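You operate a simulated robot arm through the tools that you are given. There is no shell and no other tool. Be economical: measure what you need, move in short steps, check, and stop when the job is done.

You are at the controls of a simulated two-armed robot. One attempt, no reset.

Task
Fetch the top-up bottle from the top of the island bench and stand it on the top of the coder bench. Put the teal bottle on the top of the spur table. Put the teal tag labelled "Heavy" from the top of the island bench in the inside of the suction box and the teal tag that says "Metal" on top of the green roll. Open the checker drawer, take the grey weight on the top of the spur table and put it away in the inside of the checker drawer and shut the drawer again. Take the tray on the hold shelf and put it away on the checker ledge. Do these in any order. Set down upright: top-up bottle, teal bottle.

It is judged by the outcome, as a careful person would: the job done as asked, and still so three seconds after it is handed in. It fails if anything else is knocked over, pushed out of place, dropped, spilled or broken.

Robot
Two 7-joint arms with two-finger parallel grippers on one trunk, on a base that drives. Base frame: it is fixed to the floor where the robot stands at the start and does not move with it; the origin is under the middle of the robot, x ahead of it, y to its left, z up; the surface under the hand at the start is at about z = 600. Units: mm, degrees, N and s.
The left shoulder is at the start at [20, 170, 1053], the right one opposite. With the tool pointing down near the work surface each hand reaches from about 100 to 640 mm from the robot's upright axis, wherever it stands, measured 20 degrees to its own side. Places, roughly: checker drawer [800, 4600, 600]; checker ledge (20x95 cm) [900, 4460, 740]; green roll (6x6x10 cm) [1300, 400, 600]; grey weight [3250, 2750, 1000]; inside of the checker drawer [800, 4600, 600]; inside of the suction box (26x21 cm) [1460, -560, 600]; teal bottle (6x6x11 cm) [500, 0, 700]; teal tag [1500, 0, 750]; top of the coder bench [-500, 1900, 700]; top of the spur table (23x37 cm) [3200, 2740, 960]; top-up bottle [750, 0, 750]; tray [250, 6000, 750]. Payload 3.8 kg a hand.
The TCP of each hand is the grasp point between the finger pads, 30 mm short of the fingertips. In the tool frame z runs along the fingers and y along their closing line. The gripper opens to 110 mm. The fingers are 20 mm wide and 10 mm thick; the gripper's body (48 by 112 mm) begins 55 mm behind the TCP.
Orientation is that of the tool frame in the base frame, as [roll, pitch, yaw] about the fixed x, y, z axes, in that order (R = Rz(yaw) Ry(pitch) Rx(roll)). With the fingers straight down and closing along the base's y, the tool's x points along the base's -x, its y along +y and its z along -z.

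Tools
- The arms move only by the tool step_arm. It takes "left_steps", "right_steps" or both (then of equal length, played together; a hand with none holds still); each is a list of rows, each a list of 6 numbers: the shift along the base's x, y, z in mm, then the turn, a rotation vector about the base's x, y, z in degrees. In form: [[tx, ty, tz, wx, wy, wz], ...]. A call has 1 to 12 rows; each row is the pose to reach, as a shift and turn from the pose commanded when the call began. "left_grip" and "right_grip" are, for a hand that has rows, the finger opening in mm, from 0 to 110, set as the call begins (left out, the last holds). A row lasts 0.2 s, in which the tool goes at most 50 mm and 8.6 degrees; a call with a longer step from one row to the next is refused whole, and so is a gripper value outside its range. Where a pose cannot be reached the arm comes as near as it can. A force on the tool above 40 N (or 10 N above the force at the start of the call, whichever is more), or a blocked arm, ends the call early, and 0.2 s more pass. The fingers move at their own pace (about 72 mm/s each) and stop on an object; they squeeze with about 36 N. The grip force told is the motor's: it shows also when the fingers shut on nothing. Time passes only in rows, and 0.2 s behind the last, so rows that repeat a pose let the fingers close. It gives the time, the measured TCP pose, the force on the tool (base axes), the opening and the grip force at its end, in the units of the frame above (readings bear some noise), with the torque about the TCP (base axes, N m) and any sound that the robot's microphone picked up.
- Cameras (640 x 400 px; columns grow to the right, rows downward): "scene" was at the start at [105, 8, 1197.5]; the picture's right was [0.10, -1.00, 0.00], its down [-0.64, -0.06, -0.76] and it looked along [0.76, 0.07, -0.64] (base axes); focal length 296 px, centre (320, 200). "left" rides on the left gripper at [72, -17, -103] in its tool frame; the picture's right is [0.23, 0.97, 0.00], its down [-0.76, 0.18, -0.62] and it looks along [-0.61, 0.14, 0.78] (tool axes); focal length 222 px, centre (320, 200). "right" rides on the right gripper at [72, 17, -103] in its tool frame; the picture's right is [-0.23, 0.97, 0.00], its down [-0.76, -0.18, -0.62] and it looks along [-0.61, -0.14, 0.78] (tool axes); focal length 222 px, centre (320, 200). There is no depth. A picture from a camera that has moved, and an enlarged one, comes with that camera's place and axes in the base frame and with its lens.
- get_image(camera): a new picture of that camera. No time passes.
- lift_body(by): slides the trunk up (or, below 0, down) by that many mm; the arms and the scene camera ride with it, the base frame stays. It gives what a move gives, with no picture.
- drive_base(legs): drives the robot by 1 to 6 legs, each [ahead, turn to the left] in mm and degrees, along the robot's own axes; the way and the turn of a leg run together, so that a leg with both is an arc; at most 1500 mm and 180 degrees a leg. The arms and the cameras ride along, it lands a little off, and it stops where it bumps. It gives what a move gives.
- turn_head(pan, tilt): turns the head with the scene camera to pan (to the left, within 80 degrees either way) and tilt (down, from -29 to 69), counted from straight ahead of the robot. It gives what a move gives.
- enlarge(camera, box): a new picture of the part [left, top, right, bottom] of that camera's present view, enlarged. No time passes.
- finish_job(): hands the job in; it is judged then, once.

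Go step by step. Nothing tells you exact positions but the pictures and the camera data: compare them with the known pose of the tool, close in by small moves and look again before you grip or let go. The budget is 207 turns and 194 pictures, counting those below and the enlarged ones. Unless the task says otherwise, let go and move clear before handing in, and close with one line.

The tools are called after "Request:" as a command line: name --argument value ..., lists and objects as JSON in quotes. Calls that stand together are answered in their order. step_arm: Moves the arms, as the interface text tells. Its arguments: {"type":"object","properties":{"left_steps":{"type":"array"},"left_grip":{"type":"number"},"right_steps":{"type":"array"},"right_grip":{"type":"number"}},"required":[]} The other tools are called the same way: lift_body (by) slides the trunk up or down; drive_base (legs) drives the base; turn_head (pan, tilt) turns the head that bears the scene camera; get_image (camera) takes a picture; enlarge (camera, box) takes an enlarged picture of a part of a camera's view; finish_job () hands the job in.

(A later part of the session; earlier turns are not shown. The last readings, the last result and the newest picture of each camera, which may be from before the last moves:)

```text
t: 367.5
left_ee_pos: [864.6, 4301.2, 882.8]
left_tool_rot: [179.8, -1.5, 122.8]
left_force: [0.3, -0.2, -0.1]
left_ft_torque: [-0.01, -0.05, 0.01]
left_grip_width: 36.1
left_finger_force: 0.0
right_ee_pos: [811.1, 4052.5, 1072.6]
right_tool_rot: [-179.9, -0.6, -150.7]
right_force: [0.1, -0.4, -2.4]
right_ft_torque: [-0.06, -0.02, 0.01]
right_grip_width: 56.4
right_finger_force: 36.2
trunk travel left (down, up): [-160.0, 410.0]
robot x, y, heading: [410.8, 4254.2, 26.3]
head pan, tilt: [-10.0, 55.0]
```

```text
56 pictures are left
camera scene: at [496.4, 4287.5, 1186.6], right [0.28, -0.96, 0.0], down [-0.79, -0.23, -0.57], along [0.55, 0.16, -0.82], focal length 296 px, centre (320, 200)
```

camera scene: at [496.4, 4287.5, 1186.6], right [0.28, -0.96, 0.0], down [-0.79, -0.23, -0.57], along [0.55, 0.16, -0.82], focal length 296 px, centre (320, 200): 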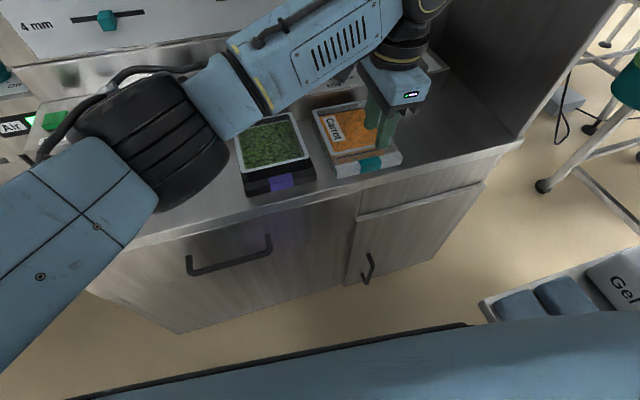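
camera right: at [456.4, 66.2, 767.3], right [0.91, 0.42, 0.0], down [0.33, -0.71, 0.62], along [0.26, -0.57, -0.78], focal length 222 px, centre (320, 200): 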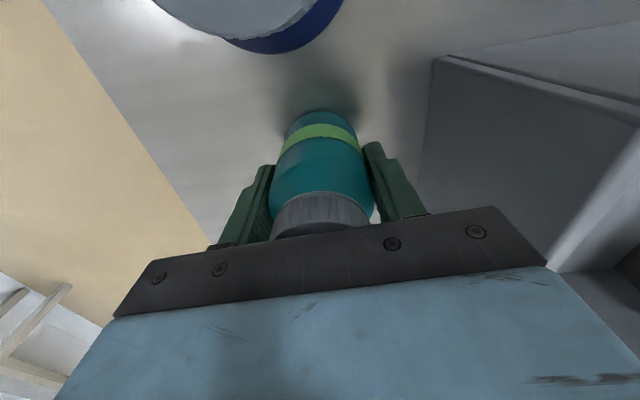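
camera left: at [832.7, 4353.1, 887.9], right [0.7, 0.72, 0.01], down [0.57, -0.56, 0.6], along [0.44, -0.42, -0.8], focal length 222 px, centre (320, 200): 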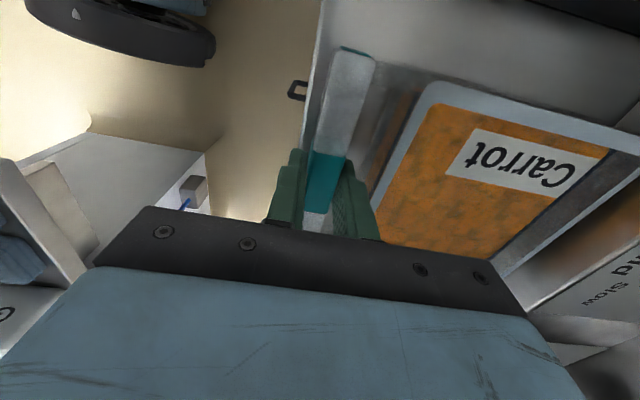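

The Carrot tray stands on the ledge. I'll raise the trunk, return the left hand to neutral, then back straight out of the bay.

Request:
lift_body --by 200

Request:
step_arm --left_steps '[[-12, 20, 0, 0, 0, 8], [-25, 40, 0, 0, 0, 16], [-37, 60, 0, 0, 0, 24], [-50, 80, 0, 0, 0, 32], [-62, 100, 0, 0, 0, 40], [-75, 120, 0, 0, 0, 48], [-87, 140, 0, 0, 0, 56], [-100, 160, 0, 0, 0, 64], [-112, 180, 0, 0, 0, 72], [-125, 200, 0, 0, 0, 80]]'

Request:
drive_base --legs '[[0, 10], [-1100, 0], [0, -90]]'

Request:
turn_head --pan 15 --tilt 15

Request:
get_image --camera "scene"

```text
t: 369.7
left_ee_pos: [864.1, 4301.1, 1082.5]
left_tool_rot: [179.7, -1.5, 122.6]
left_force: [0.0, -0.1, 0.5]
left_ft_torque: [-0.05, -0.02, -0.01]
left_grip_width: 35.6
left_finger_force: 0.1
right_ee_pos: [809.9, 4052.0, 1272.0]
right_tool_rot: [-179.9, -0.6, -150.7]
right_force: [0.5, 0.6, -2.9]
right_ft_torque: [0.01, -0.02, 0.01]
right_grip_width: 56.3
right_finger_force: 36.4
trunk travel left (down, up): [-360.0, 210.0]
robot x, y, heading: [407.2, 4259.8, 26.2]
head pan, tilt: [-10.0, 55.0]
```

```text
t: 371.9
left_ee_pos: [738.6, 4500.8, 1082.0]
left_tool_rot: [179.8, -1.4, -157.3]
left_force: [-0.1, 0.1, -1.5]
left_ft_torque: [0.04, -0.02, 0.01]
left_grip_width: 36.0
left_finger_force: 0.1
right_ee_pos: [810.9, 4052.3, 1272.8]
right_tool_rot: [-179.9, -0.6, -150.8]
right_force: [-0.3, -0.5, -2.7]
right_ft_torque: [0.01, 0.02, -0.02]
right_grip_width: 56.2
right_finger_force: 36.2
trunk travel left (down, up): [-360.0, 210.0]
robot x, y, heading: [408.4, 4256.6, 26.3]
head pan, tilt: [-10.0, 55.0]
```

```text
t: 382.1
left_ee_pos: [-192.4, 3322.1, 1080.8]
left_tool_rot: [179.6, -1.5, 122.8]
left_force: [0.3, 0.3, 0.6]
left_ft_torque: [0.01, 0.02, 0.0]
left_grip_width: 36.0
left_finger_force: 0.1
right_ee_pos: [-620.5, 3171.2, 1272.2]
right_tool_rot: [-179.9, -0.6, 129.4]
right_force: [-0.6, 0.0, -1.6]
right_ft_torque: [0.05, 0.0, -0.04]
right_grip_width: 56.7
right_finger_force: 36.0
trunk travel left (down, up): [-360.0, 210.0]
robot x, y, heading: [-487.2, 3604.6, -53.3]
head pan, tilt: [-10.0, 55.0]
```

```text
t: 383.2
left_ee_pos: [-190.9, 3322.6, 1081.1]
left_tool_rot: [179.7, -1.5, 122.8]
left_force: [0.3, -0.2, -0.9]
left_ft_torque: [0.0, -0.02, -0.02]
left_grip_width: 35.9
left_finger_force: 0.0
right_ee_pos: [-620.2, 3171.2, 1272.2]
right_tool_rot: [-179.9, -0.8, 129.5]
right_force: [-0.4, -0.2, -1.3]
right_ft_torque: [-0.03, -0.01, -0.03]
right_grip_width: 56.5
right_finger_force: 36.3
trunk travel left (down, up): [-360.0, 210.0]
robot x, y, heading: [-486.1, 3601.3, -53.7]
head pan, tilt: [15.0, 15.0]
```

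```text
55 pictures are left
camera scene: at [-403.7, 3528.2, 1446.7], right [-0.62, -0.78, 0.0], down [-0.2, 0.16, -0.97], along [0.75, -0.6, -0.26], focal length 296 px, centre (320, 200)
```

scene: 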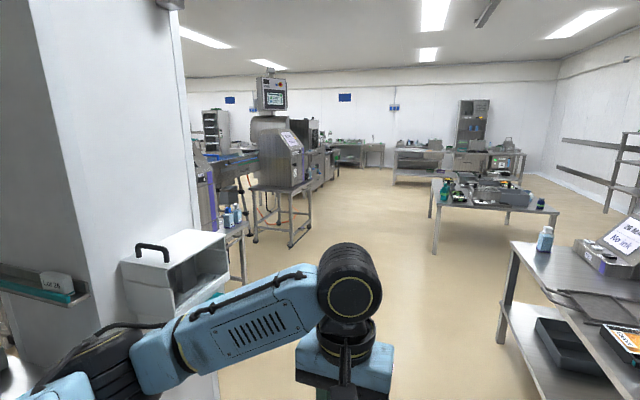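

The top-up bottle still stands on the coder bench. I'll now travel down the corridor towards the right end of the line, keeping clear of the dispenser on the pillar.

Request:
drive_base --legs '[[0, -25], [545, 0], [0, 25], [1000, 0], [0, 21], [1300, 0]]'

Request:
drive_base --legs '[[520, 0], [0, -21], [1500, 0], [700, 0]]'

Request:
turn_head --pan 0 --tilt 12

Request:
get_image --camera "scene"

```text
t: 400.9
left_ee_pos: [1673.6, 1393.1, 1082.6]
left_tool_rot: [179.7, -1.5, 143.7]
left_force: [0.4, 0.4, -0.4]
left_ft_torque: [0.01, 0.02, -0.03]
left_grip_width: 35.9
left_finger_force: 0.0
right_ee_pos: [1326.9, 1100.0, 1271.7]
right_tool_rot: [-179.9, -0.7, 150.3]
right_force: [0.1, 0.5, -2.7]
right_ft_torque: [-0.01, 0.03, -0.03]
right_grip_width: 56.6
right_finger_force: 36.3
trunk travel left (down, up): [-360.0, 210.0]
robot x, y, heading: [1299.5, 1549.5, -32.5]
head pan, tilt: [15.0, 15.0]
```

```text
t: 415.5
left_ee_pos: [3344.7, -763.3, 1080.9]
left_tool_rot: [179.7, -1.4, 123.8]
left_force: [-0.6, -0.3, -0.3]
left_ft_torque: [-0.01, 0.02, -0.02]
left_grip_width: 35.9
left_finger_force: 0.0
right_ee_pos: [2918.8, -921.8, 1271.8]
right_tool_rot: [-179.9, -0.7, 130.5]
right_force: [0.0, -0.2, -1.5]
right_ft_torque: [-0.01, 0.0, 0.0]
right_grip_width: 56.5
right_finger_force: 36.5
trunk travel left (down, up): [-360.0, 210.0]
robot x, y, heading: [3038.3, -487.8, -52.8]
head pan, tilt: [15.0, 15.0]
```

```text
t: 416.3
left_ee_pos: [3344.2, -763.0, 1081.8]
left_tool_rot: [179.7, -1.4, 123.8]
left_force: [-0.5, 0.4, -0.7]
left_ft_torque: [-0.02, -0.01, 0.02]
left_grip_width: 36.2
left_finger_force: 0.2
right_ee_pos: [2917.1, -920.8, 1273.7]
right_tool_rot: [-179.9, -0.7, 130.4]
right_force: [0.1, -0.5, -1.8]
right_ft_torque: [0.03, 0.02, -0.03]
right_grip_width: 56.4
right_finger_force: 35.8
trunk travel left (down, up): [-360.0, 210.0]
robot x, y, heading: [3040.0, -487.4, -52.9]
head pan, tilt: [0.0, 12.0]
```

```text
54 pictures are left
camera scene: at [3110.8, -577.6, 1451.6], right [-0.79, -0.61, 0.0], down [-0.13, 0.17, -0.98], along [0.59, -0.78, -0.21], focal length 296 px, centre (320, 200)
```

scene: 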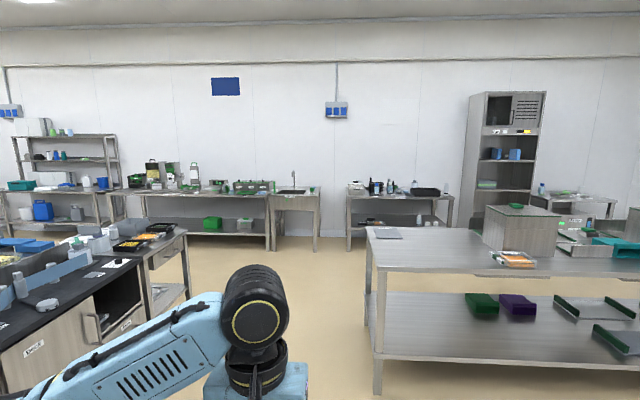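

The way round the line's right end is open (about 1.8 m wide). Continue: pass between the line and the long table, then round the end to the far side.

Request:
drive_base --legs '[[0, 14.4], [1150, 0], [0, -15.4], [1000, 0], [850, 0], [0, 90]]'

Request:
drive_base --legs '[[1250, 0], [1150, 0], [0, 90]]'

Request:
turn_head --pan 5 --tilt 15

Request:
get_image --camera "scene"

```text
t: 436.6
left_ee_pos: [5319.3, -2384.0, 1081.7]
left_tool_rot: [179.7, -1.6, -146.8]
left_force: [0.1, 0.4, -0.7]
left_ft_torque: [0.03, 0.0, 0.0]
left_grip_width: 36.0
left_finger_force: 0.1
right_ee_pos: [5473.8, -2812.9, 1272.5]
right_tool_rot: [-179.9, -0.7, -140.1]
right_force: [0.5, 0.4, -2.7]
right_ft_torque: [0.0, 0.01, 0.03]
right_grip_width: 56.3
right_finger_force: 36.1
trunk travel left (down, up): [-360.0, 210.0]
robot x, y, heading: [5038.6, -2682.4, 36.7]
head pan, tilt: [0.0, 12.0]
```

```text
t: 452.1
left_ee_pos: [6645.8, -964.5, 1081.7]
left_tool_rot: [179.6, -1.4, -56.4]
left_force: [0.1, -0.5, 0.1]
left_ft_torque: [0.01, -0.01, -0.03]
left_grip_width: 36.1
left_finger_force: 0.0
right_ee_pos: [7074.3, -806.7, 1272.2]
right_tool_rot: [-179.9, -0.7, -49.5]
right_force: [-0.3, -0.5, -1.5]
right_ft_torque: [-0.05, -0.03, -0.01]
right_grip_width: 56.5
right_finger_force: 36.2
trunk travel left (down, up): [-360.0, 210.0]
robot x, y, heading: [6948.2, -1243.8, 127.1]
head pan, tilt: [0.0, 12.0]
```

```text
t: 452.8
left_ee_pos: [6647.3, -964.2, 1082.9]
left_tool_rot: [179.7, -1.5, -56.3]
left_force: [0.3, -0.2, -0.6]
left_ft_torque: [0.0, -0.01, 0.03]
left_grip_width: 36.1
left_finger_force: 0.0
right_ee_pos: [7073.6, -805.4, 1272.2]
right_tool_rot: [-179.9, -0.8, -49.5]
right_force: [0.2, 0.3, -2.6]
right_ft_torque: [-0.04, 0.02, 0.0]
right_grip_width: 56.5
right_finger_force: 35.8
trunk travel left (down, up): [-360.0, 210.0]
robot x, y, heading: [6950.7, -1240.1, 127.2]
head pan, tilt: [5.0, 15.0]
```

```text
53 pictures are left
camera scene: at [6872.9, -1155.1, 1446.8], right [0.74, 0.67, 0.0], down [0.17, -0.19, -0.97], along [-0.65, 0.71, -0.26], focal length 296 px, centre (320, 200)
```

scene: 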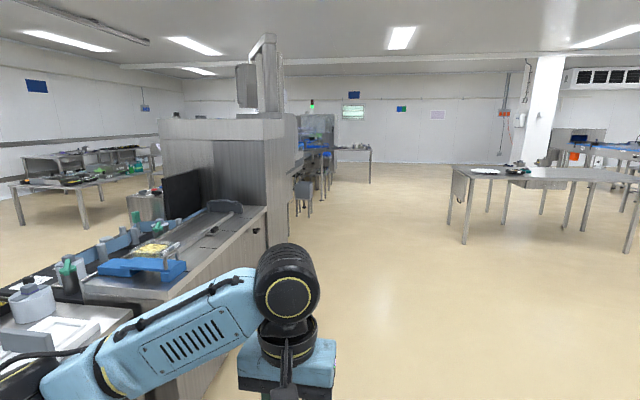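

The far side is open floor. Drive along it to the spur and turn to face it.

Request:
drive_base --legs '[[0, -1], [1500, 0], [1500, 0], [1500, 0], [790, 0], [0, 90]]'

Request:
turn_head --pan -5 --tilt 30

Request:
get_image --camera "scene"

```text
t: 482.1
left_ee_pos: [3594.5, 2741.1, 1082.0]
left_tool_rot: [179.6, -1.5, 31.4]
left_force: [0.9, 0.0, 0.4]
left_ft_torque: [-0.01, 0.0, -0.01]
left_grip_width: 35.8
left_finger_force: 0.0
right_ee_pos: [3455.2, 3172.4, 1271.7]
right_tool_rot: [-179.9, -0.7, 38.1]
right_force: [-0.2, 0.0, -1.8]
right_ft_torque: [0.03, -0.01, 0.01]
right_grip_width: 56.6
right_finger_force: 35.6
trunk travel left (down, up): [-360.0, 210.0]
robot x, y, heading: [3881.6, 3033.0, -145.1]
head pan, tilt: [5.0, 15.0]
```

```text
t: 482.9
left_ee_pos: [3593.8, 2741.3, 1081.6]
left_tool_rot: [179.7, -1.5, 31.4]
left_force: [0.0, -0.5, -0.2]
left_ft_torque: [0.0, -0.02, 0.02]
left_grip_width: 35.9
left_finger_force: 0.0
right_ee_pos: [3453.7, 3173.6, 1272.9]
right_tool_rot: [-179.9, -0.7, 38.0]
right_force: [-0.2, 0.8, -1.8]
right_ft_torque: [0.04, 0.0, 0.01]
right_grip_width: 56.4
right_finger_force: 36.4
trunk travel left (down, up): [-360.0, 210.0]
robot x, y, heading: [3883.9, 3028.3, -145.1]
head pan, tilt: [-5.0, 30.0]
```

```text
52 pictures are left
camera scene: at [3786.6, 2974.3, 1422.6], right [-0.5, 0.87, 0.0], down [0.43, 0.25, -0.87], along [-0.75, -0.43, -0.5], focal length 296 px, centre (320, 200)
```

scene: 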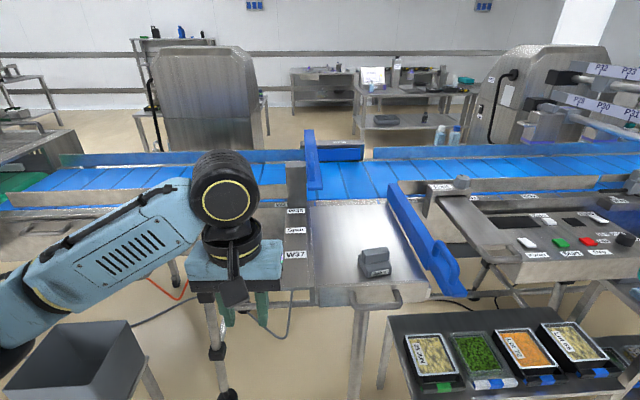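

I see the spur plate with the grey weight at about (3305,2837) and free room behind it. I'll tuck the left hand aside and up, then drive 165 mm closer.

Request:
step_arm --left_steps '[[35, -20, 20, 0, 0, 0], [70, -40, 40, 0, 0, 0], [105, -58, 60, 0, 0, 0], [140, -76, 80, 0, 0, 0], [170, -94, 100, 0, 0, 0], [196, -107, 110, 0, 0, 0]]'

Request:
drive_base --legs '[[165, 1]]'

Request:
turn_head --pan -10 --tilt 45

Request:
get_image --camera "scene"

```text
t: 484.3
left_ee_pos: [3791.5, 2636.2, 1192.6]
left_tool_rot: [179.8, -1.4, 31.2]
left_force: [0.5, 0.5, 0.4]
left_ft_torque: [-0.01, -0.03, -0.01]
left_grip_width: 36.1
left_finger_force: 0.0
right_ee_pos: [3453.4, 3174.0, 1274.3]
right_tool_rot: [-180.0, -0.7, 38.2]
right_force: [-0.1, -0.3, -1.5]
right_ft_torque: [0.01, 0.02, 0.0]
right_grip_width: 56.6
right_finger_force: 35.9
trunk travel left (down, up): [-360.0, 210.0]
robot x, y, heading: [3885.7, 3026.7, -144.9]
head pan, tilt: [-5.0, 30.0]
```

```text
t: 485.8
left_ee_pos: [3663.0, 2539.0, 1191.5]
left_tool_rot: [179.6, -1.5, 32.3]
left_force: [-0.6, -0.3, 0.5]
left_ft_torque: [0.04, 0.0, 0.0]
left_grip_width: 36.0
left_finger_force: 0.0
right_ee_pos: [3318.6, 3072.6, 1272.1]
right_tool_rot: [-179.9, -0.7, 38.9]
right_force: [-0.6, -0.9, -2.0]
right_ft_torque: [0.01, -0.05, 0.0]
right_grip_width: 56.6
right_finger_force: 36.1
trunk travel left (down, up): [-360.0, 210.0]
robot x, y, heading: [3751.5, 2940.1, -143.9]
head pan, tilt: [-5.0, 30.0]
```

```text
t: 486.5
left_ee_pos: [3662.1, 2538.9, 1191.8]
left_tool_rot: [179.7, -1.5, 32.4]
left_force: [0.4, 0.1, 0.1]
left_ft_torque: [-0.01, 0.0, 0.0]
left_grip_width: 35.9
left_finger_force: 0.0
right_ee_pos: [3319.8, 3072.2, 1272.5]
right_tool_rot: [-180.0, -0.7, 38.9]
right_force: [-0.4, 0.3, -2.2]
right_ft_torque: [0.01, -0.01, 0.02]
right_grip_width: 56.6
right_finger_force: 36.0
trunk travel left (down, up): [-360.0, 210.0]
robot x, y, heading: [3753.4, 2935.8, -143.9]
head pan, tilt: [-10.0, 45.0]
```

```text
51 pictures are left
camera scene: at [3659.8, 2889.6, 1400.0], right [-0.44, 0.9, 0.0], down [0.64, 0.31, -0.71], along [-0.64, -0.31, -0.71], focal length 296 px, centre (320, 200)
```

scene: 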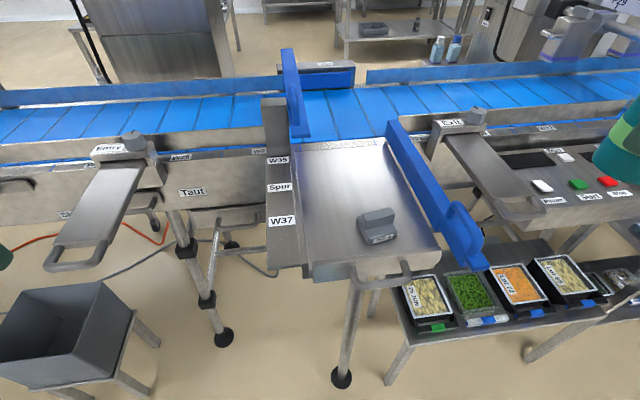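

I'll carry the teal bottle over the free middle/back of the plate, target (3242,2740).

Request:
step_arm --right_steps '[[-10, -42, 0, 0, 0, 0], [-20, -84, 0, 0, 0, 0], [-30, -126, 0, 0, 0, 0], [-40, -168, 0, 0, 0, 0], [-50, -210, 0, 0, 0, 0], [-60, -252, 0, 0, 0, 0], [-70, -294, 0, 0, 0, 0], [-78, -332, 0, 0, 0, 0], [-78, -332, -45, 0, 0, 0], [-78, -332, -90, 0, 0, 0], [-78, -332, -135, 0, 0, 0]]'

Request:
get_image --camera "right"

Request:
get_image --camera "scene"

```text
t: 488.9
left_ee_pos: [3664.2, 2538.7, 1190.9]
left_tool_rot: [179.7, -1.5, 32.4]
left_force: [-0.3, 0.5, 0.5]
left_ft_torque: [-0.01, -0.01, -0.05]
left_grip_width: 36.2
left_finger_force: 0.0
right_ee_pos: [3239.6, 2741.7, 1137.5]
right_tool_rot: [179.9, -0.8, 39.0]
right_force: [-0.3, 0.0, -2.2]
right_ft_torque: [0.02, -0.04, -0.02]
right_grip_width: 56.5
right_finger_force: 35.8
trunk travel left (down, up): [-360.0, 210.0]
robot x, y, heading: [3752.6, 2936.1, -144.3]
head pan, tilt: [-10.0, 45.0]
```

```text
50 pictures are left
camera right: at [3306.9, 2773.0, 1241.4], right [0.44, -0.9, 0.0], down [-0.71, -0.35, 0.61], along [-0.55, -0.27, -0.79], focal length 222 px, centre (320, 200)
```

right: 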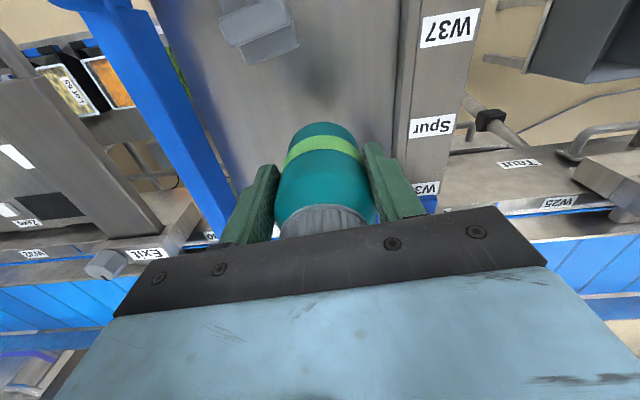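

```text
49 pictures are left
camera scene: at [3658.7, 2889.7, 1399.9], right [-0.44, 0.9, 0.0], down [0.64, 0.31, -0.71], along [-0.64, -0.31, -0.71], focal length 296 px, centre (320, 200)
```

scene: 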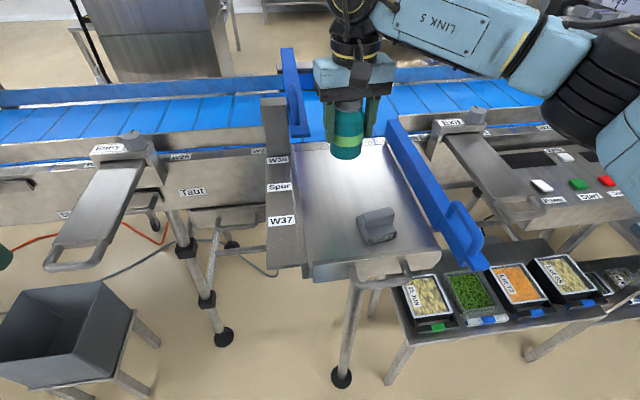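

Clear of the guides and weight. Lower to just above the plate, then creep to contact.

Request:
step_arm --right_steps '[[0, 0, -40, 0, 0, 0], [0, 0, -75, 0, 0, 0], [0, 0, -100, 0, 0, 0], [0, 0, -106, 0, 0, 0], [0, 0, -109, 0, 0, 0], [0, 0, -112, 0, 0, 0], [0, 0, -115, 0, 0, 0]]'

```text
t: 490.5
left_ee_pos: [3662.9, 2539.3, 1190.3]
left_tool_rot: [179.7, -1.4, 32.3]
left_force: [-0.9, 0.4, 0.6]
left_ft_torque: [0.0, 0.01, 0.03]
left_grip_width: 35.9
left_finger_force: 0.0
right_ee_pos: [3240.5, 2740.7, 1021.1]
right_tool_rot: [-179.8, -0.7, 39.0]
right_force: [-0.4, -0.3, -1.7]
right_ft_torque: [-0.02, 0.01, 0.02]
right_grip_width: 56.4
right_finger_force: 36.0
trunk travel left (down, up): [-360.0, 210.0]
robot x, y, heading: [3749.7, 2938.5, -144.0]
head pan, tilt: [-10.0, 45.0]
```

Request:
step_arm --right_steps '[[0, 0, -3, 0, 0, 0], [0, 0, -6, 0, 0, 0], [0, 0, -9, 0, 0, 0], [0, 0, -12, 0, 0, 0], [0, 0, -15, 0, 0, 0], [0, 0, -18, 0, 0, 0]]'

Request:
enlarge --camera "scene" --box '[260, 60, 460, 270]'

```text
t: 492.1
left_ee_pos: [3663.7, 2539.2, 1191.4]
left_tool_rot: [179.7, -1.5, 32.3]
left_force: [0.3, -0.5, -0.4]
left_ft_torque: [0.01, 0.0, -0.02]
left_grip_width: 36.0
left_finger_force: 0.1
right_ee_pos: [3239.9, 2738.6, 1010.0]
right_tool_rot: [179.9, -0.2, 38.9]
right_force: [2.3, 1.5, 11.9]
right_ft_torque: [0.43, -0.16, -0.07]
right_grip_width: 56.1
right_finger_force: 36.1
trunk travel left (down, up): [-360.0, 210.0]
robot x, y, heading: [3753.6, 2937.1, -144.0]
head pan, tilt: [-10.0, 45.0]
stopped in row 6 (right hand): the force on the tool passed its limit at 40 N (the readings are from after the stop); the commanded pose is now the measured one
```

```text
1.90 times, centred on (360, 165) of scene
camera zoom: at [3660.0, 2889.4, 1399.7], right [-0.44, 0.9, 0.0], down [0.64, 0.31, -0.71], along [-0.64, -0.31, -0.71], focal length 564 px, centre (244, 267)
```

zoom: 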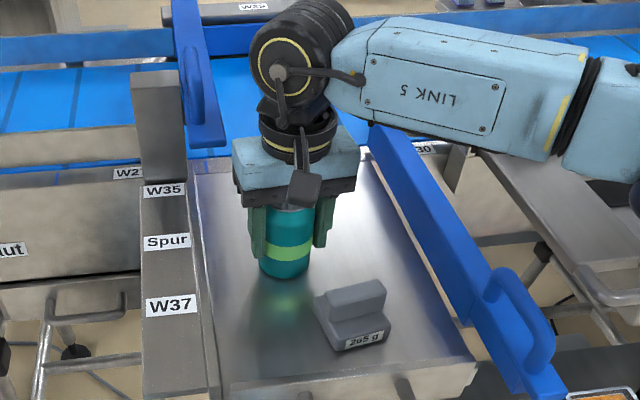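

Contact: plate at z≈947. Release and lift.

Request:
step_arm --right_steps '[[0, 0, 1, 0, 0, 0], [0, 0, 1, 0, 0, 0], [0, 0, 1, 0, 0, 0]]' --right_grip 78

Request:
step_arm --right_steps '[[0, 0, 25, 0, 0, 0], [0, 0, 65, 0, 0, 0], [0, 0, 105, 0, 0, 0], [0, 0, 140, 0, 0, 0], [20, 30, 150, 0, 0, 0], [40, 60, 150, 0, 0, 0], [55, 90, 150, 0, 0, 0]]'

Request:
get_image --camera "right"

Request:
enlarge --camera "scene" --box '[260, 60, 460, 270]'

```text
t: 492.9
left_ee_pos: [3662.8, 2539.0, 1191.5]
left_tool_rot: [179.7, -1.5, 32.3]
left_force: [-0.9, -0.4, 0.9]
left_ft_torque: [0.02, -0.02, 0.0]
left_grip_width: 35.9
left_finger_force: 0.1
right_ee_pos: [3240.6, 2739.6, 1008.5]
right_tool_rot: [180.0, -0.3, 38.9]
right_force: [0.0, 0.3, 0.5]
right_ft_torque: [0.01, 0.0, -0.03]
right_grip_width: 78.1
right_finger_force: 0.1
trunk travel left (down, up): [-360.0, 210.0]
robot x, y, heading: [3747.4, 2942.3, -144.1]
head pan, tilt: [-10.0, 45.0]
```

```text
t: 494.5
left_ee_pos: [3664.2, 2541.2, 1192.3]
left_tool_rot: [179.7, -1.5, 32.3]
left_force: [1.3, -0.6, -0.1]
left_ft_torque: [0.0, -0.02, 0.01]
left_grip_width: 36.1
left_finger_force: 0.0
right_ee_pos: [3295.6, 2831.2, 1160.9]
right_tool_rot: [179.9, -0.2, 38.9]
right_force: [-0.4, -0.2, 1.2]
right_ft_torque: [0.0, -0.02, 0.01]
right_grip_width: 78.2
right_finger_force: 0.1
trunk travel left (down, up): [-360.0, 210.0]
robot x, y, heading: [3752.1, 2933.2, -144.2]
head pan, tilt: [-10.0, 45.0]
```

```text
47 pictures are left
camera right: at [3363.2, 2862.9, 1263.4], right [0.43, -0.9, 0.0], down [-0.71, -0.34, 0.62], along [-0.56, -0.27, -0.78], focal length 222 px, centre (320, 200)
```

right: 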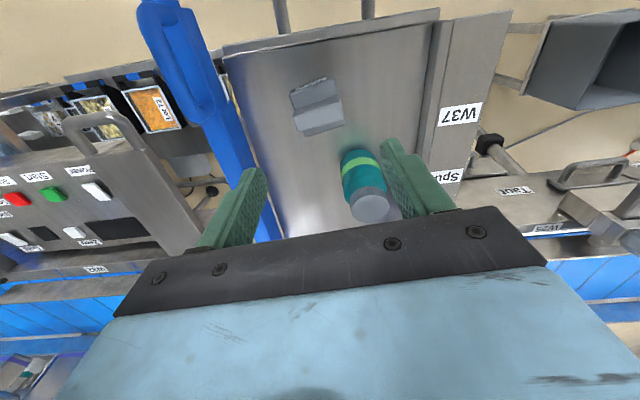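

```text
1.90 times, centred on (360, 165) of scene
camera zoom: at [3659.7, 2890.7, 1400.0], right [-0.44, 0.9, 0.0], down [0.64, 0.31, -0.71], along [-0.64, -0.31, -0.71], focal length 564 px, centre (244, 267)
```

zoom: 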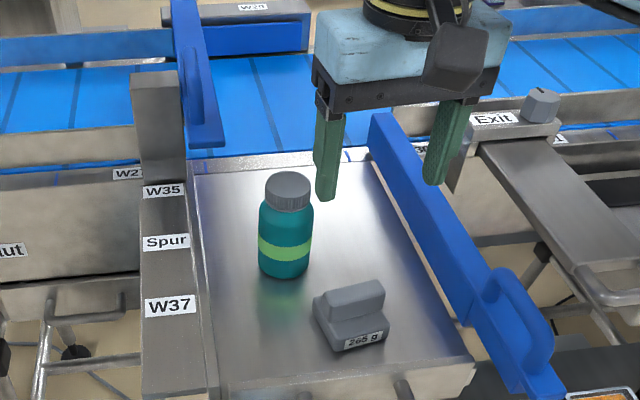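

The teal bottle stands on the spur table. The weight lies right below the hand at (3293,2831) with its long side along the finger closing line; I'll descend and grip it by its ends.

Request:
step_arm --right_steps '[[-2, 0, -45, 0, 0, 0], [-2, 0, -90, 0, 0, 0], [-2, 0, -130, 0, 0, 0], [-2, 0, -160, 0, 0, 0], [-2, 0, -176, 0, 0, 0]]' --right_grip 88

Request:
get_image --camera "right"

```text
t: 495.7
left_ee_pos: [3662.9, 2540.0, 1190.6]
left_tool_rot: [179.6, -1.5, 32.3]
left_force: [-0.5, 0.8, 0.2]
left_ft_torque: [0.0, -0.02, 0.0]
left_grip_width: 36.1
left_finger_force: 0.0
right_ee_pos: [3293.0, 2829.1, 983.0]
right_tool_rot: [179.9, -0.2, 38.9]
right_force: [-0.4, -0.4, -0.1]
right_ft_torque: [-0.01, 0.01, -0.03]
right_grip_width: 88.0
right_finger_force: 0.1
trunk travel left (down, up): [-360.0, 210.0]
robot x, y, heading: [3751.9, 2938.6, -143.9]
head pan, tilt: [-10.0, 45.0]
```

```text
45 pictures are left
camera right: at [3361.1, 2861.0, 1086.3], right [0.44, -0.9, 0.0], down [-0.71, -0.34, 0.62], along [-0.56, -0.27, -0.78], focal length 222 px, centre (320, 200)
```

right: 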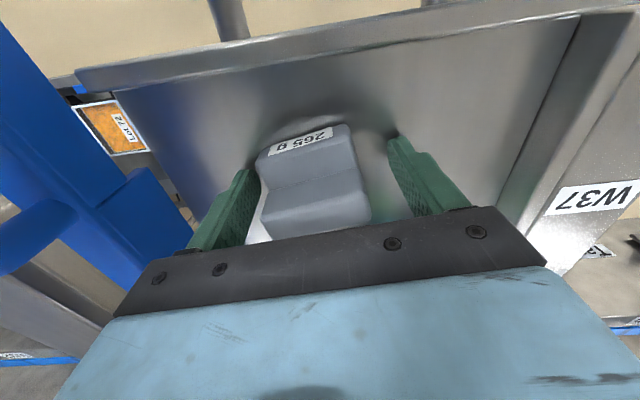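

Request:
step_arm --right_steps '[[0, 0, 0, 0, 0, 0], [0, 0, 0, 0, 0, 0], [0, 0, 0, 0, 0, 0]]' --right_grip 30

Request:
step_arm --right_steps '[[0, 0, 25, 0, 0, 0], [0, 0, 65, 0, 0, 0], [0, 0, 105, 0, 0, 0], [5, 15, 150, 0, 0, 0], [10, 40, 190, 0, 0, 0], [15, 75, 220, 0, 0, 0], [20, 115, 240, 0, 0, 0]]'

Request:
get_image --camera "scene"

```text
t: 496.5
left_ee_pos: [3663.4, 2539.9, 1191.2]
left_tool_rot: [179.7, -1.5, 32.2]
left_force: [0.5, 0.4, 0.6]
left_ft_torque: [-0.03, 0.03, -0.01]
left_grip_width: 35.8
left_finger_force: 0.0
right_ee_pos: [3294.1, 2828.7, 982.8]
right_tool_rot: [179.9, -0.2, 38.9]
right_force: [0.7, 1.0, -0.5]
right_ft_torque: [0.01, -0.01, 0.02]
right_grip_width: 60.1
right_finger_force: 36.4
trunk travel left (down, up): [-360.0, 210.0]
robot x, y, heading: [3750.2, 2937.4, -143.7]
head pan, tilt: [-10.0, 45.0]
```

```text
t: 498.1
left_ee_pos: [3663.7, 2540.6, 1192.1]
left_tool_rot: [179.7, -1.4, 32.3]
left_force: [0.8, -1.0, 0.5]
left_ft_torque: [-0.01, 0.01, -0.02]
left_grip_width: 36.1
left_finger_force: 0.0
right_ee_pos: [3313.8, 2946.0, 1222.1]
right_tool_rot: [179.9, -0.3, 38.9]
right_force: [-1.0, -0.8, -2.7]
right_ft_torque: [-0.06, -0.01, -0.03]
right_grip_width: 60.1
right_finger_force: 35.5
trunk travel left (down, up): [-360.0, 210.0]
robot x, y, heading: [3748.2, 2937.0, -144.1]
head pan, tilt: [-10.0, 45.0]
```

```text
44 pictures are left
camera scene: at [3660.0, 2891.0, 1400.0], right [-0.44, 0.9, 0.0], down [0.64, 0.31, -0.71], along [-0.64, -0.31, -0.71], focal length 296 px, centre (320, 200)
```

scene: 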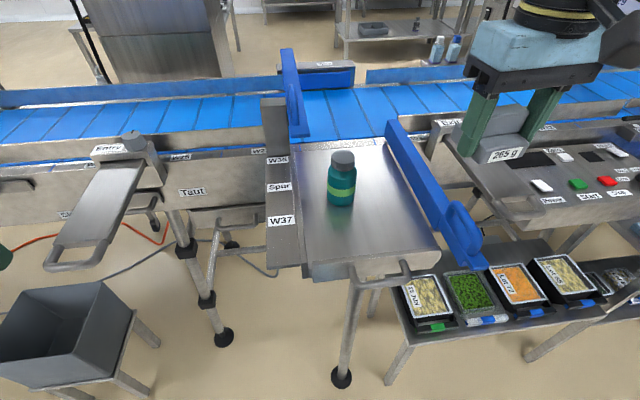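

Weight is held (60 mm). Now the long way back to the checker.

Request:
drive_base --legs '[[-130, 0], [0, 90], [1500, 0], [1500, 0], [1500, 0], [770, 0]]'

```text
t: 528.1
left_ee_pos: [7365.5, -1332.2, 1191.3]
left_tool_rot: [179.7, -1.5, 122.2]
left_force: [-0.1, -0.9, -0.4]
left_ft_torque: [0.03, -0.02, 0.01]
left_grip_width: 35.8
left_finger_force: 0.0
right_ee_pos: [6961.3, -1681.8, 1222.9]
right_tool_rot: [179.9, -0.3, 128.9]
right_force: [0.0, -0.1, -2.9]
right_ft_torque: [0.02, 0.04, 0.02]
right_grip_width: 59.7
right_finger_force: 36.4
trunk travel left (down, up): [-360.0, 210.0]
robot x, y, heading: [6963.8, -1241.7, -54.0]
head pan, tilt: [-10.0, 45.0]
```

Request:
drive_base --legs '[[0, -90], [1250, 0], [1175, 0], [0, -90], [1000, 0], [830, 0]]'

```text
t: 556.4
left_ee_pos: [3527.5, -1113.7, 1191.4]
left_tool_rot: [179.7, -1.5, -57.2]
left_force: [0.5, 0.2, -0.4]
left_ft_torque: [-0.03, -0.02, 0.03]
left_grip_width: 35.9
left_finger_force: 0.0
right_ee_pos: [3929.3, -758.4, 1222.1]
right_tool_rot: [-180.0, -0.4, -50.6]
right_force: [-0.9, 1.3, -2.8]
right_ft_torque: [-0.03, -0.05, -0.02]
right_grip_width: 59.9
right_finger_force: 35.9
trunk travel left (down, up): [-360.0, 210.0]
robot x, y, heading: [3925.1, -1194.6, 126.4]
head pan, tilt: [-10.0, 45.0]
```

Request:
drive_base --legs '[[0, 15.3], [1138, 0], [0, -15.6], [1500, 0], [690, 0]]'

```text
t: 574.4
left_ee_pos: [1313.8, 1341.0, 1192.5]
left_tool_rot: [179.6, -1.6, -56.2]
left_force: [-0.5, 0.9, -0.7]
left_ft_torque: [-0.03, 0.01, 0.0]
left_grip_width: 36.3
left_finger_force: 0.1
right_ee_pos: [1710.7, 1701.1, 1222.5]
right_tool_rot: [180.0, -0.2, -49.6]
right_force: [-0.2, 0.1, -2.5]
right_ft_torque: [-0.06, -0.04, 0.04]
right_grip_width: 60.0
right_finger_force: 35.9
trunk travel left (down, up): [-360.0, 210.0]
robot x, y, heading: [1714.9, 1265.2, 127.5]
head pan, tilt: [-10.0, 45.0]
```

Request:
drive_base --legs '[[0, 18.9], [1500, 0], [299, 0], [0, -20.3], [1000, 0]]'

```text
t: 590.4
left_ee_pos: [-775.8, 3143.5, 1191.6]
left_tool_rot: [179.7, -1.5, -57.6]
left_force: [0.0, 0.5, -0.9]
left_ft_torque: [0.0, 0.01, 0.03]
left_grip_width: 36.0
left_finger_force: 0.0
right_ee_pos: [-372.1, 3495.4, 1222.2]
right_tool_rot: [180.0, -0.3, -50.9]
right_force: [-1.0, 0.4, -2.6]
right_ft_torque: [-0.06, -0.02, 0.0]
right_grip_width: 59.6
right_finger_force: 36.6
trunk travel left (down, up): [-360.0, 210.0]
robot x, y, heading: [-376.5, 3055.1, 125.9]
head pan, tilt: [-10.0, 45.0]
```

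Back near the bay. Next: enter the bay straight (heading 36°) stopping about 570 mm short of the drawer front.

Request:
drive_base --legs '[[0, -39.1], [637, 0], [0, -50.7], [740, 0]]'

Request:
turn_head --pan 5 --tilt 45

Request:
get_image --camera "scene"

```text
t: 601.7
left_ee_pos: [329.2, 4534.5, 1190.7]
left_tool_rot: [179.8, -1.5, -147.0]
left_force: [-1.1, 0.6, 0.3]
left_ft_torque: [0.03, 0.01, -0.04]
left_grip_width: 36.4
left_finger_force: 0.1
right_ee_pos: [685.5, 4133.8, 1222.0]
right_tool_rot: [180.0, -0.3, -140.4]
right_force: [0.0, 0.1, -3.0]
right_ft_torque: [0.0, 0.03, -0.01]
right_grip_width: 59.9
right_finger_force: 36.2
trunk travel left (down, up): [-360.0, 210.0]
robot x, y, heading: [244.8, 4133.1, 36.6]
head pan, tilt: [-10.0, 45.0]
```

```text
t: 602.5
left_ee_pos: [329.7, 4533.7, 1190.7]
left_tool_rot: [179.8, -1.5, -146.9]
left_force: [0.6, 0.6, -0.5]
left_ft_torque: [0.01, -0.02, -0.02]
left_grip_width: 36.1
left_finger_force: 0.1
right_ee_pos: [685.8, 4134.0, 1221.9]
right_tool_rot: [-180.0, -0.3, -140.3]
right_force: [0.1, 0.0, -2.9]
right_ft_torque: [-0.02, 0.04, 0.02]
right_grip_width: 59.6
right_finger_force: 36.4
trunk travel left (down, up): [-360.0, 210.0]
robot x, y, heading: [245.4, 4134.5, 36.8]
head pan, tilt: [5.0, 45.0]
```

```text
43 pictures are left
camera scene: at [324.5, 4201.0, 1399.9], right [0.66, -0.75, 0.0], down [-0.53, -0.47, -0.71], along [0.53, 0.47, -0.71], focal length 296 px, centre (320, 200)
```

scene: 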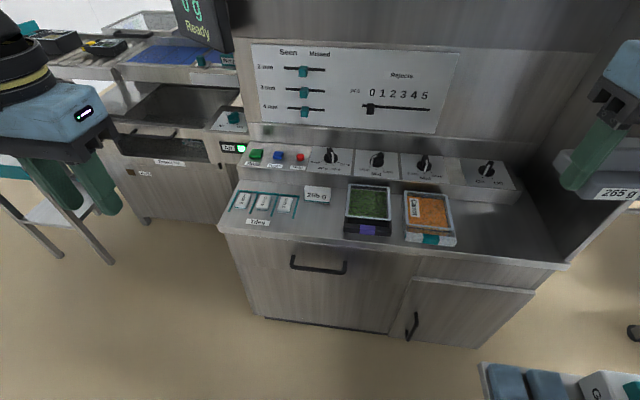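

Request:
enlarge --camera "scene" --box '[230, 220, 420, 340]'

```text
3.33 times, centred on (325, 280) of scene
camera zoom: at [324.5, 4201.0, 1399.9], right [0.66, -0.75, 0.0], down [-0.53, -0.47, -0.71], along [0.53, 0.47, -0.71], focal length 987 px, centre (303, -67)
```

zoom: 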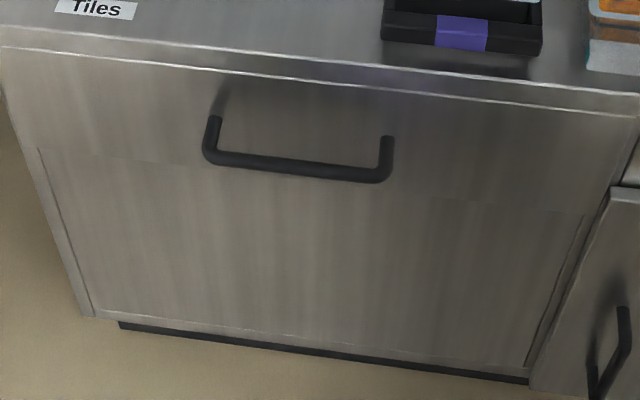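

The handle bar is at about (686,4530,605), 590 mm ahead and slightly left. I'll lower the trunk 110 and swing the left hand to face it: first yaw −86° while moving in front of me.

Request:
lift_body --by -110

Request:
step_arm --left_steps '[[18, -10, -10, 0, 0, -8], [37, -20, -20, 0, 0, -16], [56, -30, -30, 0, 0, -24], [75, -40, -40, 0, 0, -32], [94, -50, -50, 0, 0, -40], [113, -60, -60, 0, 0, -48], [132, -70, -70, 0, 0, -56], [151, -80, -80, 0, 0, -64], [170, -90, -90, 0, 0, -72], [190, -100, -100, 0, 0, -80], [206, -108, -110, 0, 0, -87]]' --left_grip 40

Request:
get_image --camera "scene"

```text
t: 603.9
left_ee_pos: [328.6, 4534.6, 1081.9]
left_tool_rot: [179.7, -1.5, -146.9]
left_force: [-0.1, 0.1, 0.7]
left_ft_torque: [0.02, -0.03, 0.02]
left_grip_width: 35.8
left_finger_force: 0.1
right_ee_pos: [684.8, 4133.0, 1113.2]
right_tool_rot: [180.0, -0.4, -140.3]
right_force: [0.2, -0.1, -2.7]
right_ft_torque: [-0.01, 0.03, -0.03]
right_grip_width: 59.9
right_finger_force: 35.5
trunk travel left (down, up): [-250.0, 320.0]
robot x, y, heading: [247.5, 4131.6, 36.6]
head pan, tilt: [5.0, 45.0]
```

```text
t: 606.3
left_ee_pos: [535.0, 4424.5, 970.4]
left_tool_rot: [179.6, -1.4, 126.0]
left_force: [-0.5, 0.0, 0.5]
left_ft_torque: [-0.03, -0.01, 0.0]
left_grip_width: 40.0
left_finger_force: 0.1
right_ee_pos: [685.4, 4133.5, 1113.0]
right_tool_rot: [179.9, -0.3, -140.3]
right_force: [0.4, 0.8, -2.8]
right_ft_torque: [-0.04, 0.03, 0.02]
right_grip_width: 59.7
right_finger_force: 35.4
trunk travel left (down, up): [-250.0, 320.0]
robot x, y, heading: [249.8, 4137.1, 36.9]
head pan, tilt: [5.0, 45.0]
```

```text
41 pictures are left
camera scene: at [324.8, 4201.0, 1289.9], right [0.67, -0.75, 0.0], down [-0.53, -0.47, -0.71], along [0.53, 0.47, -0.71], focal length 296 px, centre (320, 200)
```

scene: 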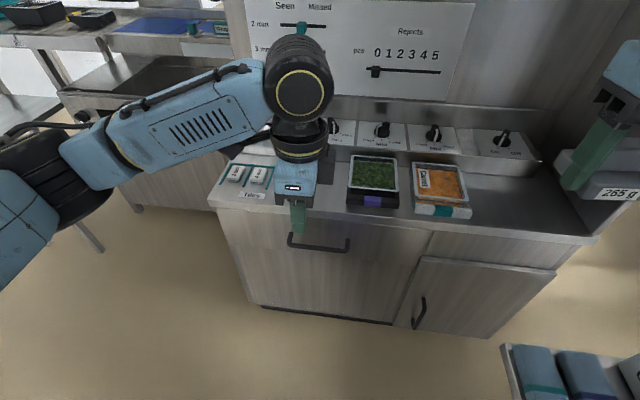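

Request:
step_arm --left_steps '[[6, 5, -35, 3, -4, 0], [12, 9, -72, 6.5, -8.5, 0], [20, 15, -109, 10, -13, 0], [27, 20, -146, 13.5, -18, 0], [35, 26, -183, 17, -22.5, 0], [43, 32, -220, 20.5, -27, 0], [50, 38, -257, 24, -31.5, 0], [58, 44, -292, 27, -36, 0], [60, 45, -320, 27, -36, 0]]'

Request:
get_image --camera "left"

Request:
enlarge --camera "scene" --box '[220, 160, 400, 290]'

```text
t: 608.3
left_ee_pos: [594.6, 4469.6, 652.2]
left_tool_rot: [134.7, -1.6, 127.4]
left_force: [0.2, -0.1, -0.5]
left_ft_torque: [-0.04, -0.02, -0.01]
left_grip_width: 40.1
left_finger_force: 0.0
right_ee_pos: [685.1, 4132.6, 1113.0]
right_tool_rot: [-180.0, -0.3, -140.2]
right_force: [-0.2, -0.1, -2.1]
right_ft_torque: [0.0, 0.05, 0.02]
right_grip_width: 59.7
right_finger_force: 36.0
trunk travel left (down, up): [-250.0, 320.0]
robot x, y, heading: [247.1, 4133.8, 36.6]
head pan, tilt: [5.0, 45.0]
```

```text
40 pictures are left
camera left: at [483.9, 4474.2, 714.0], right [0.42, 0.58, 0.7], down [0.22, -0.81, 0.54], along [0.88, -0.07, -0.47], focal length 222 px, centre (320, 200)
```

left: 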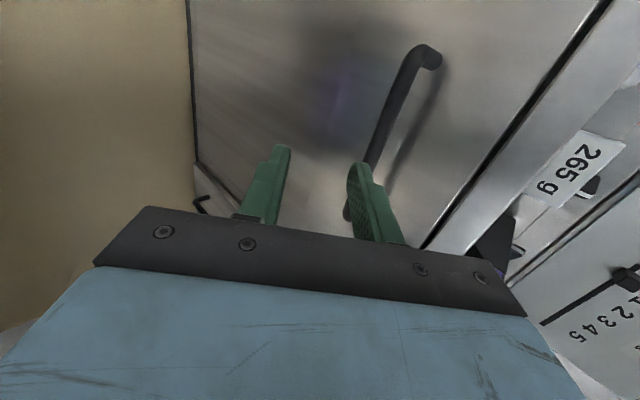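

```text
3.08 times, centred on (310, 225) of scene
camera zoom: at [324.6, 4201.0, 1289.9], right [0.67, -0.75, 0.0], down [-0.53, -0.47, -0.71], along [0.53, 0.47, -0.71], focal length 911 px, centre (351, 123)
```

zoom: 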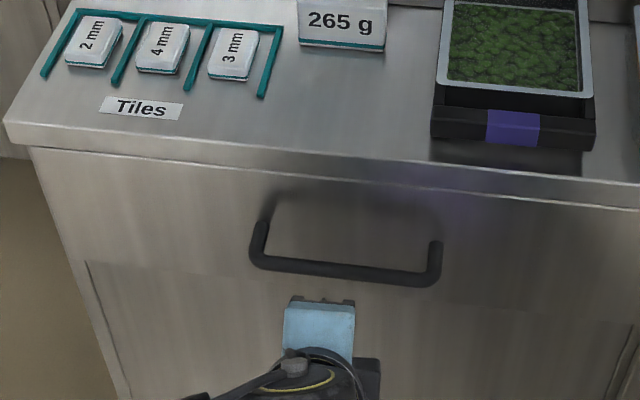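

The bar is at about z≈618 from the new view. I'll line up and slide in along the finger direction with a 28 mm opening, stopping just short to check.

Request:
step_arm --left_steps '[[21, 9, 15, 0, 0, 0], [42.7, 18, 29, 0, 0, 0], [56, 28, 12, 0, 0, 0], [68, 37, -3, 0, 0, 0]]' --left_grip 28

Request:
get_image --camera "left"

Request:
enlarge --camera "scene" --box '[240, 180, 380, 280]'

```text
t: 609.3
left_ee_pos: [662.5, 4507.0, 648.1]
left_tool_rot: [134.8, -1.6, 127.2]
left_force: [0.4, -0.1, 0.3]
left_ft_torque: [0.01, 0.01, 0.03]
left_grip_width: 28.2
left_finger_force: 0.0
right_ee_pos: [685.3, 4133.4, 1112.5]
right_tool_rot: [179.9, -0.3, -140.4]
right_force: [0.9, 0.0, -3.1]
right_ft_torque: [-0.01, 0.04, 0.03]
right_grip_width: 60.0
right_finger_force: 35.8
trunk travel left (down, up): [-250.0, 320.0]
robot x, y, heading: [244.9, 4132.5, 36.8]
head pan, tilt: [5.0, 45.0]
```

```text
38 pictures are left
camera left: at [552.8, 4511.8, 711.3], right [0.42, 0.58, 0.7], down [0.22, -0.81, 0.54], along [0.88, -0.07, -0.47], focal length 222 px, centre (320, 200)
```

left: 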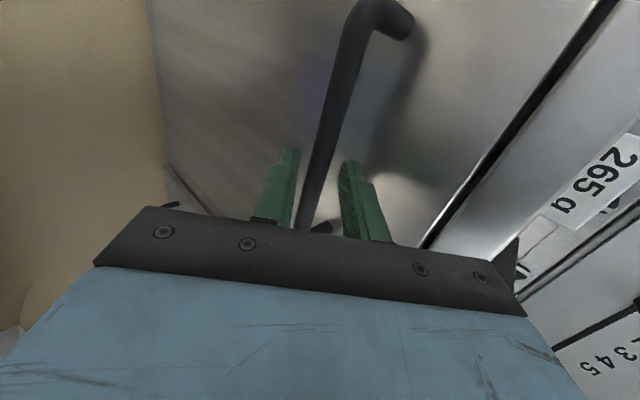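

```text
4.00 times, centred on (310, 230) of scene
camera zoom: at [324.8, 4201.1, 1289.9], right [0.67, -0.75, 0.0], down [-0.53, -0.47, -0.71], along [0.53, 0.47, -0.71], focal length 1185 px, centre (360, 80)
```

zoom: 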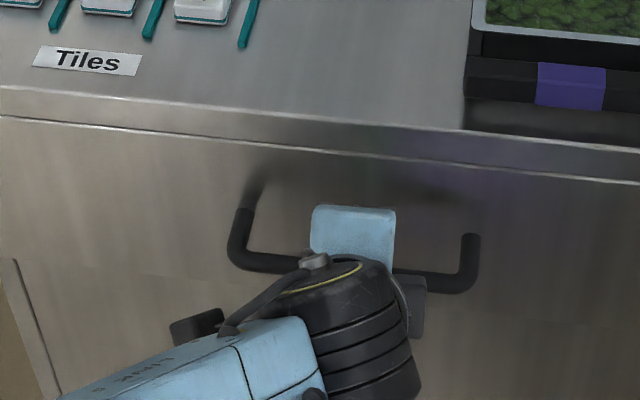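

The bar is between the fingers. Move 14 mm further in and close on it.

Request:
step_arm --left_steps '[[4, 3, -5, 0, 0, 0], [7, 5, -10, 0, 0, 0], [7, 5, -10, 0, 0, 0]]'

Request:
step_arm --left_steps '[[0, 0, 0, 0, 0, 0], [0, 0, 0, 0, 0, 0], [0, 0, 0, 0, 0, 0]]' --left_grip 0

Request:
get_image --camera "left"

```text
t: 610.1
left_ee_pos: [669.7, 4513.1, 638.8]
left_tool_rot: [134.6, -1.5, 127.4]
left_force: [-0.2, -0.1, -0.2]
left_ft_torque: [-0.02, 0.05, 0.03]
left_grip_width: 28.0
left_finger_force: 0.0
right_ee_pos: [685.8, 4133.3, 1112.5]
right_tool_rot: [-179.9, -0.3, -140.3]
right_force: [0.4, 0.5, -2.8]
right_ft_torque: [0.01, 0.01, -0.03]
right_grip_width: 59.6
right_finger_force: 35.8
trunk travel left (down, up): [-250.0, 320.0]
robot x, y, heading: [244.5, 4135.7, 36.7]
head pan, tilt: [5.0, 45.0]
```

```text
t: 610.9
left_ee_pos: [670.9, 4513.1, 639.0]
left_tool_rot: [134.5, -1.7, 127.3]
left_force: [1.0, 1.5, 4.2]
left_ft_torque: [0.57, 0.3, -0.76]
left_grip_width: 13.8
left_finger_force: 45.0
right_ee_pos: [685.3, 4134.7, 1113.1]
right_tool_rot: [179.9, -0.3, -140.3]
right_force: [0.1, 0.1, -3.1]
right_ft_torque: [-0.02, -0.02, 0.03]
right_grip_width: 59.8
right_finger_force: 36.3
trunk travel left (down, up): [-250.0, 320.0]
robot x, y, heading: [249.3, 4132.4, 36.6]
head pan, tilt: [5.0, 45.0]
```

```text
36 pictures are left
camera left: at [559.4, 4517.1, 702.0], right [0.42, 0.58, 0.7], down [0.22, -0.81, 0.54], along [0.88, -0.07, -0.47], focal length 222 px, centre (320, 200)
```

left: 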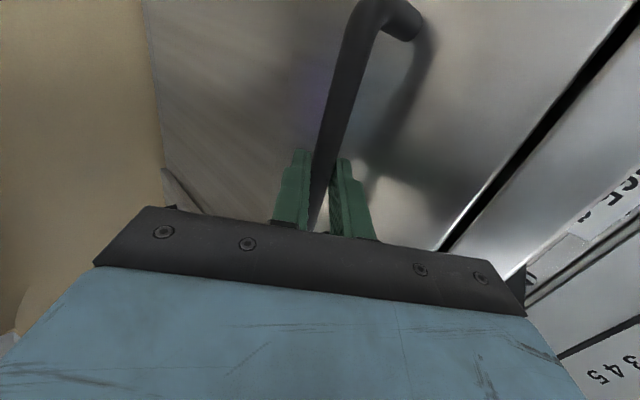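

Handle gripped. Pull the drawer straight out in steps.

Request:
step_arm --left_steps '[[-12, -9, 0, 0, 0, 0], [-28, -20, 0, 0, 0, 0], [-44, -32, 0, 0, 0, 0], [-61, -44, 0, 0, 0, 0], [-77, -56, 0, 0, 0, 0], [-93, -68, 0, 0, 0, 0], [-109, -79, 0, 0, 0, 0], [-125, -91, 0, 0, 0, 0], [-141, -103, 0, 0, 0, 0]]'

Request:
get_image --camera "scene"

```text
t: 612.9
left_ee_pos: [526.7, 4411.3, 639.2]
left_tool_rot: [134.6, -1.8, 127.5]
left_force: [-16.6, 22.3, 15.2]
left_ft_torque: [0.62, 0.28, -0.65]
left_grip_width: 13.7
left_finger_force: 45.0
right_ee_pos: [683.9, 4134.0, 1113.1]
right_tool_rot: [-179.9, -0.2, -140.3]
right_force: [0.0, 0.6, -2.7]
right_ft_torque: [0.0, 0.04, -0.02]
right_grip_width: 59.6
right_finger_force: 35.8
trunk travel left (down, up): [-250.0, 320.0]
robot x, y, heading: [245.9, 4134.5, 36.5]
head pan, tilt: [5.0, 45.0]
```

```text
35 pictures are left
camera scene: at [322.4, 4202.0, 1290.0], right [0.67, -0.75, 0.0], down [-0.53, -0.47, -0.71], along [0.53, 0.47, -0.71], focal length 296 px, centre (320, 200)
```

scene: 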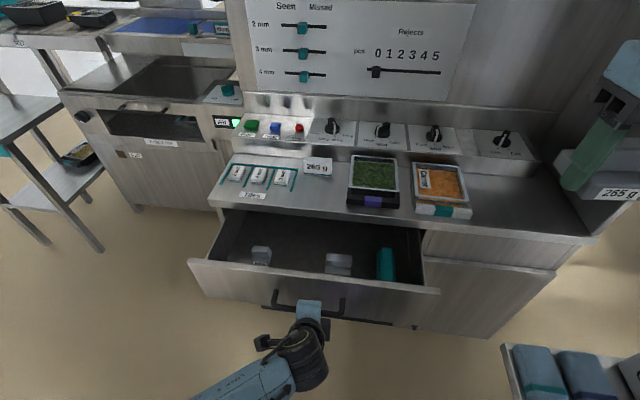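

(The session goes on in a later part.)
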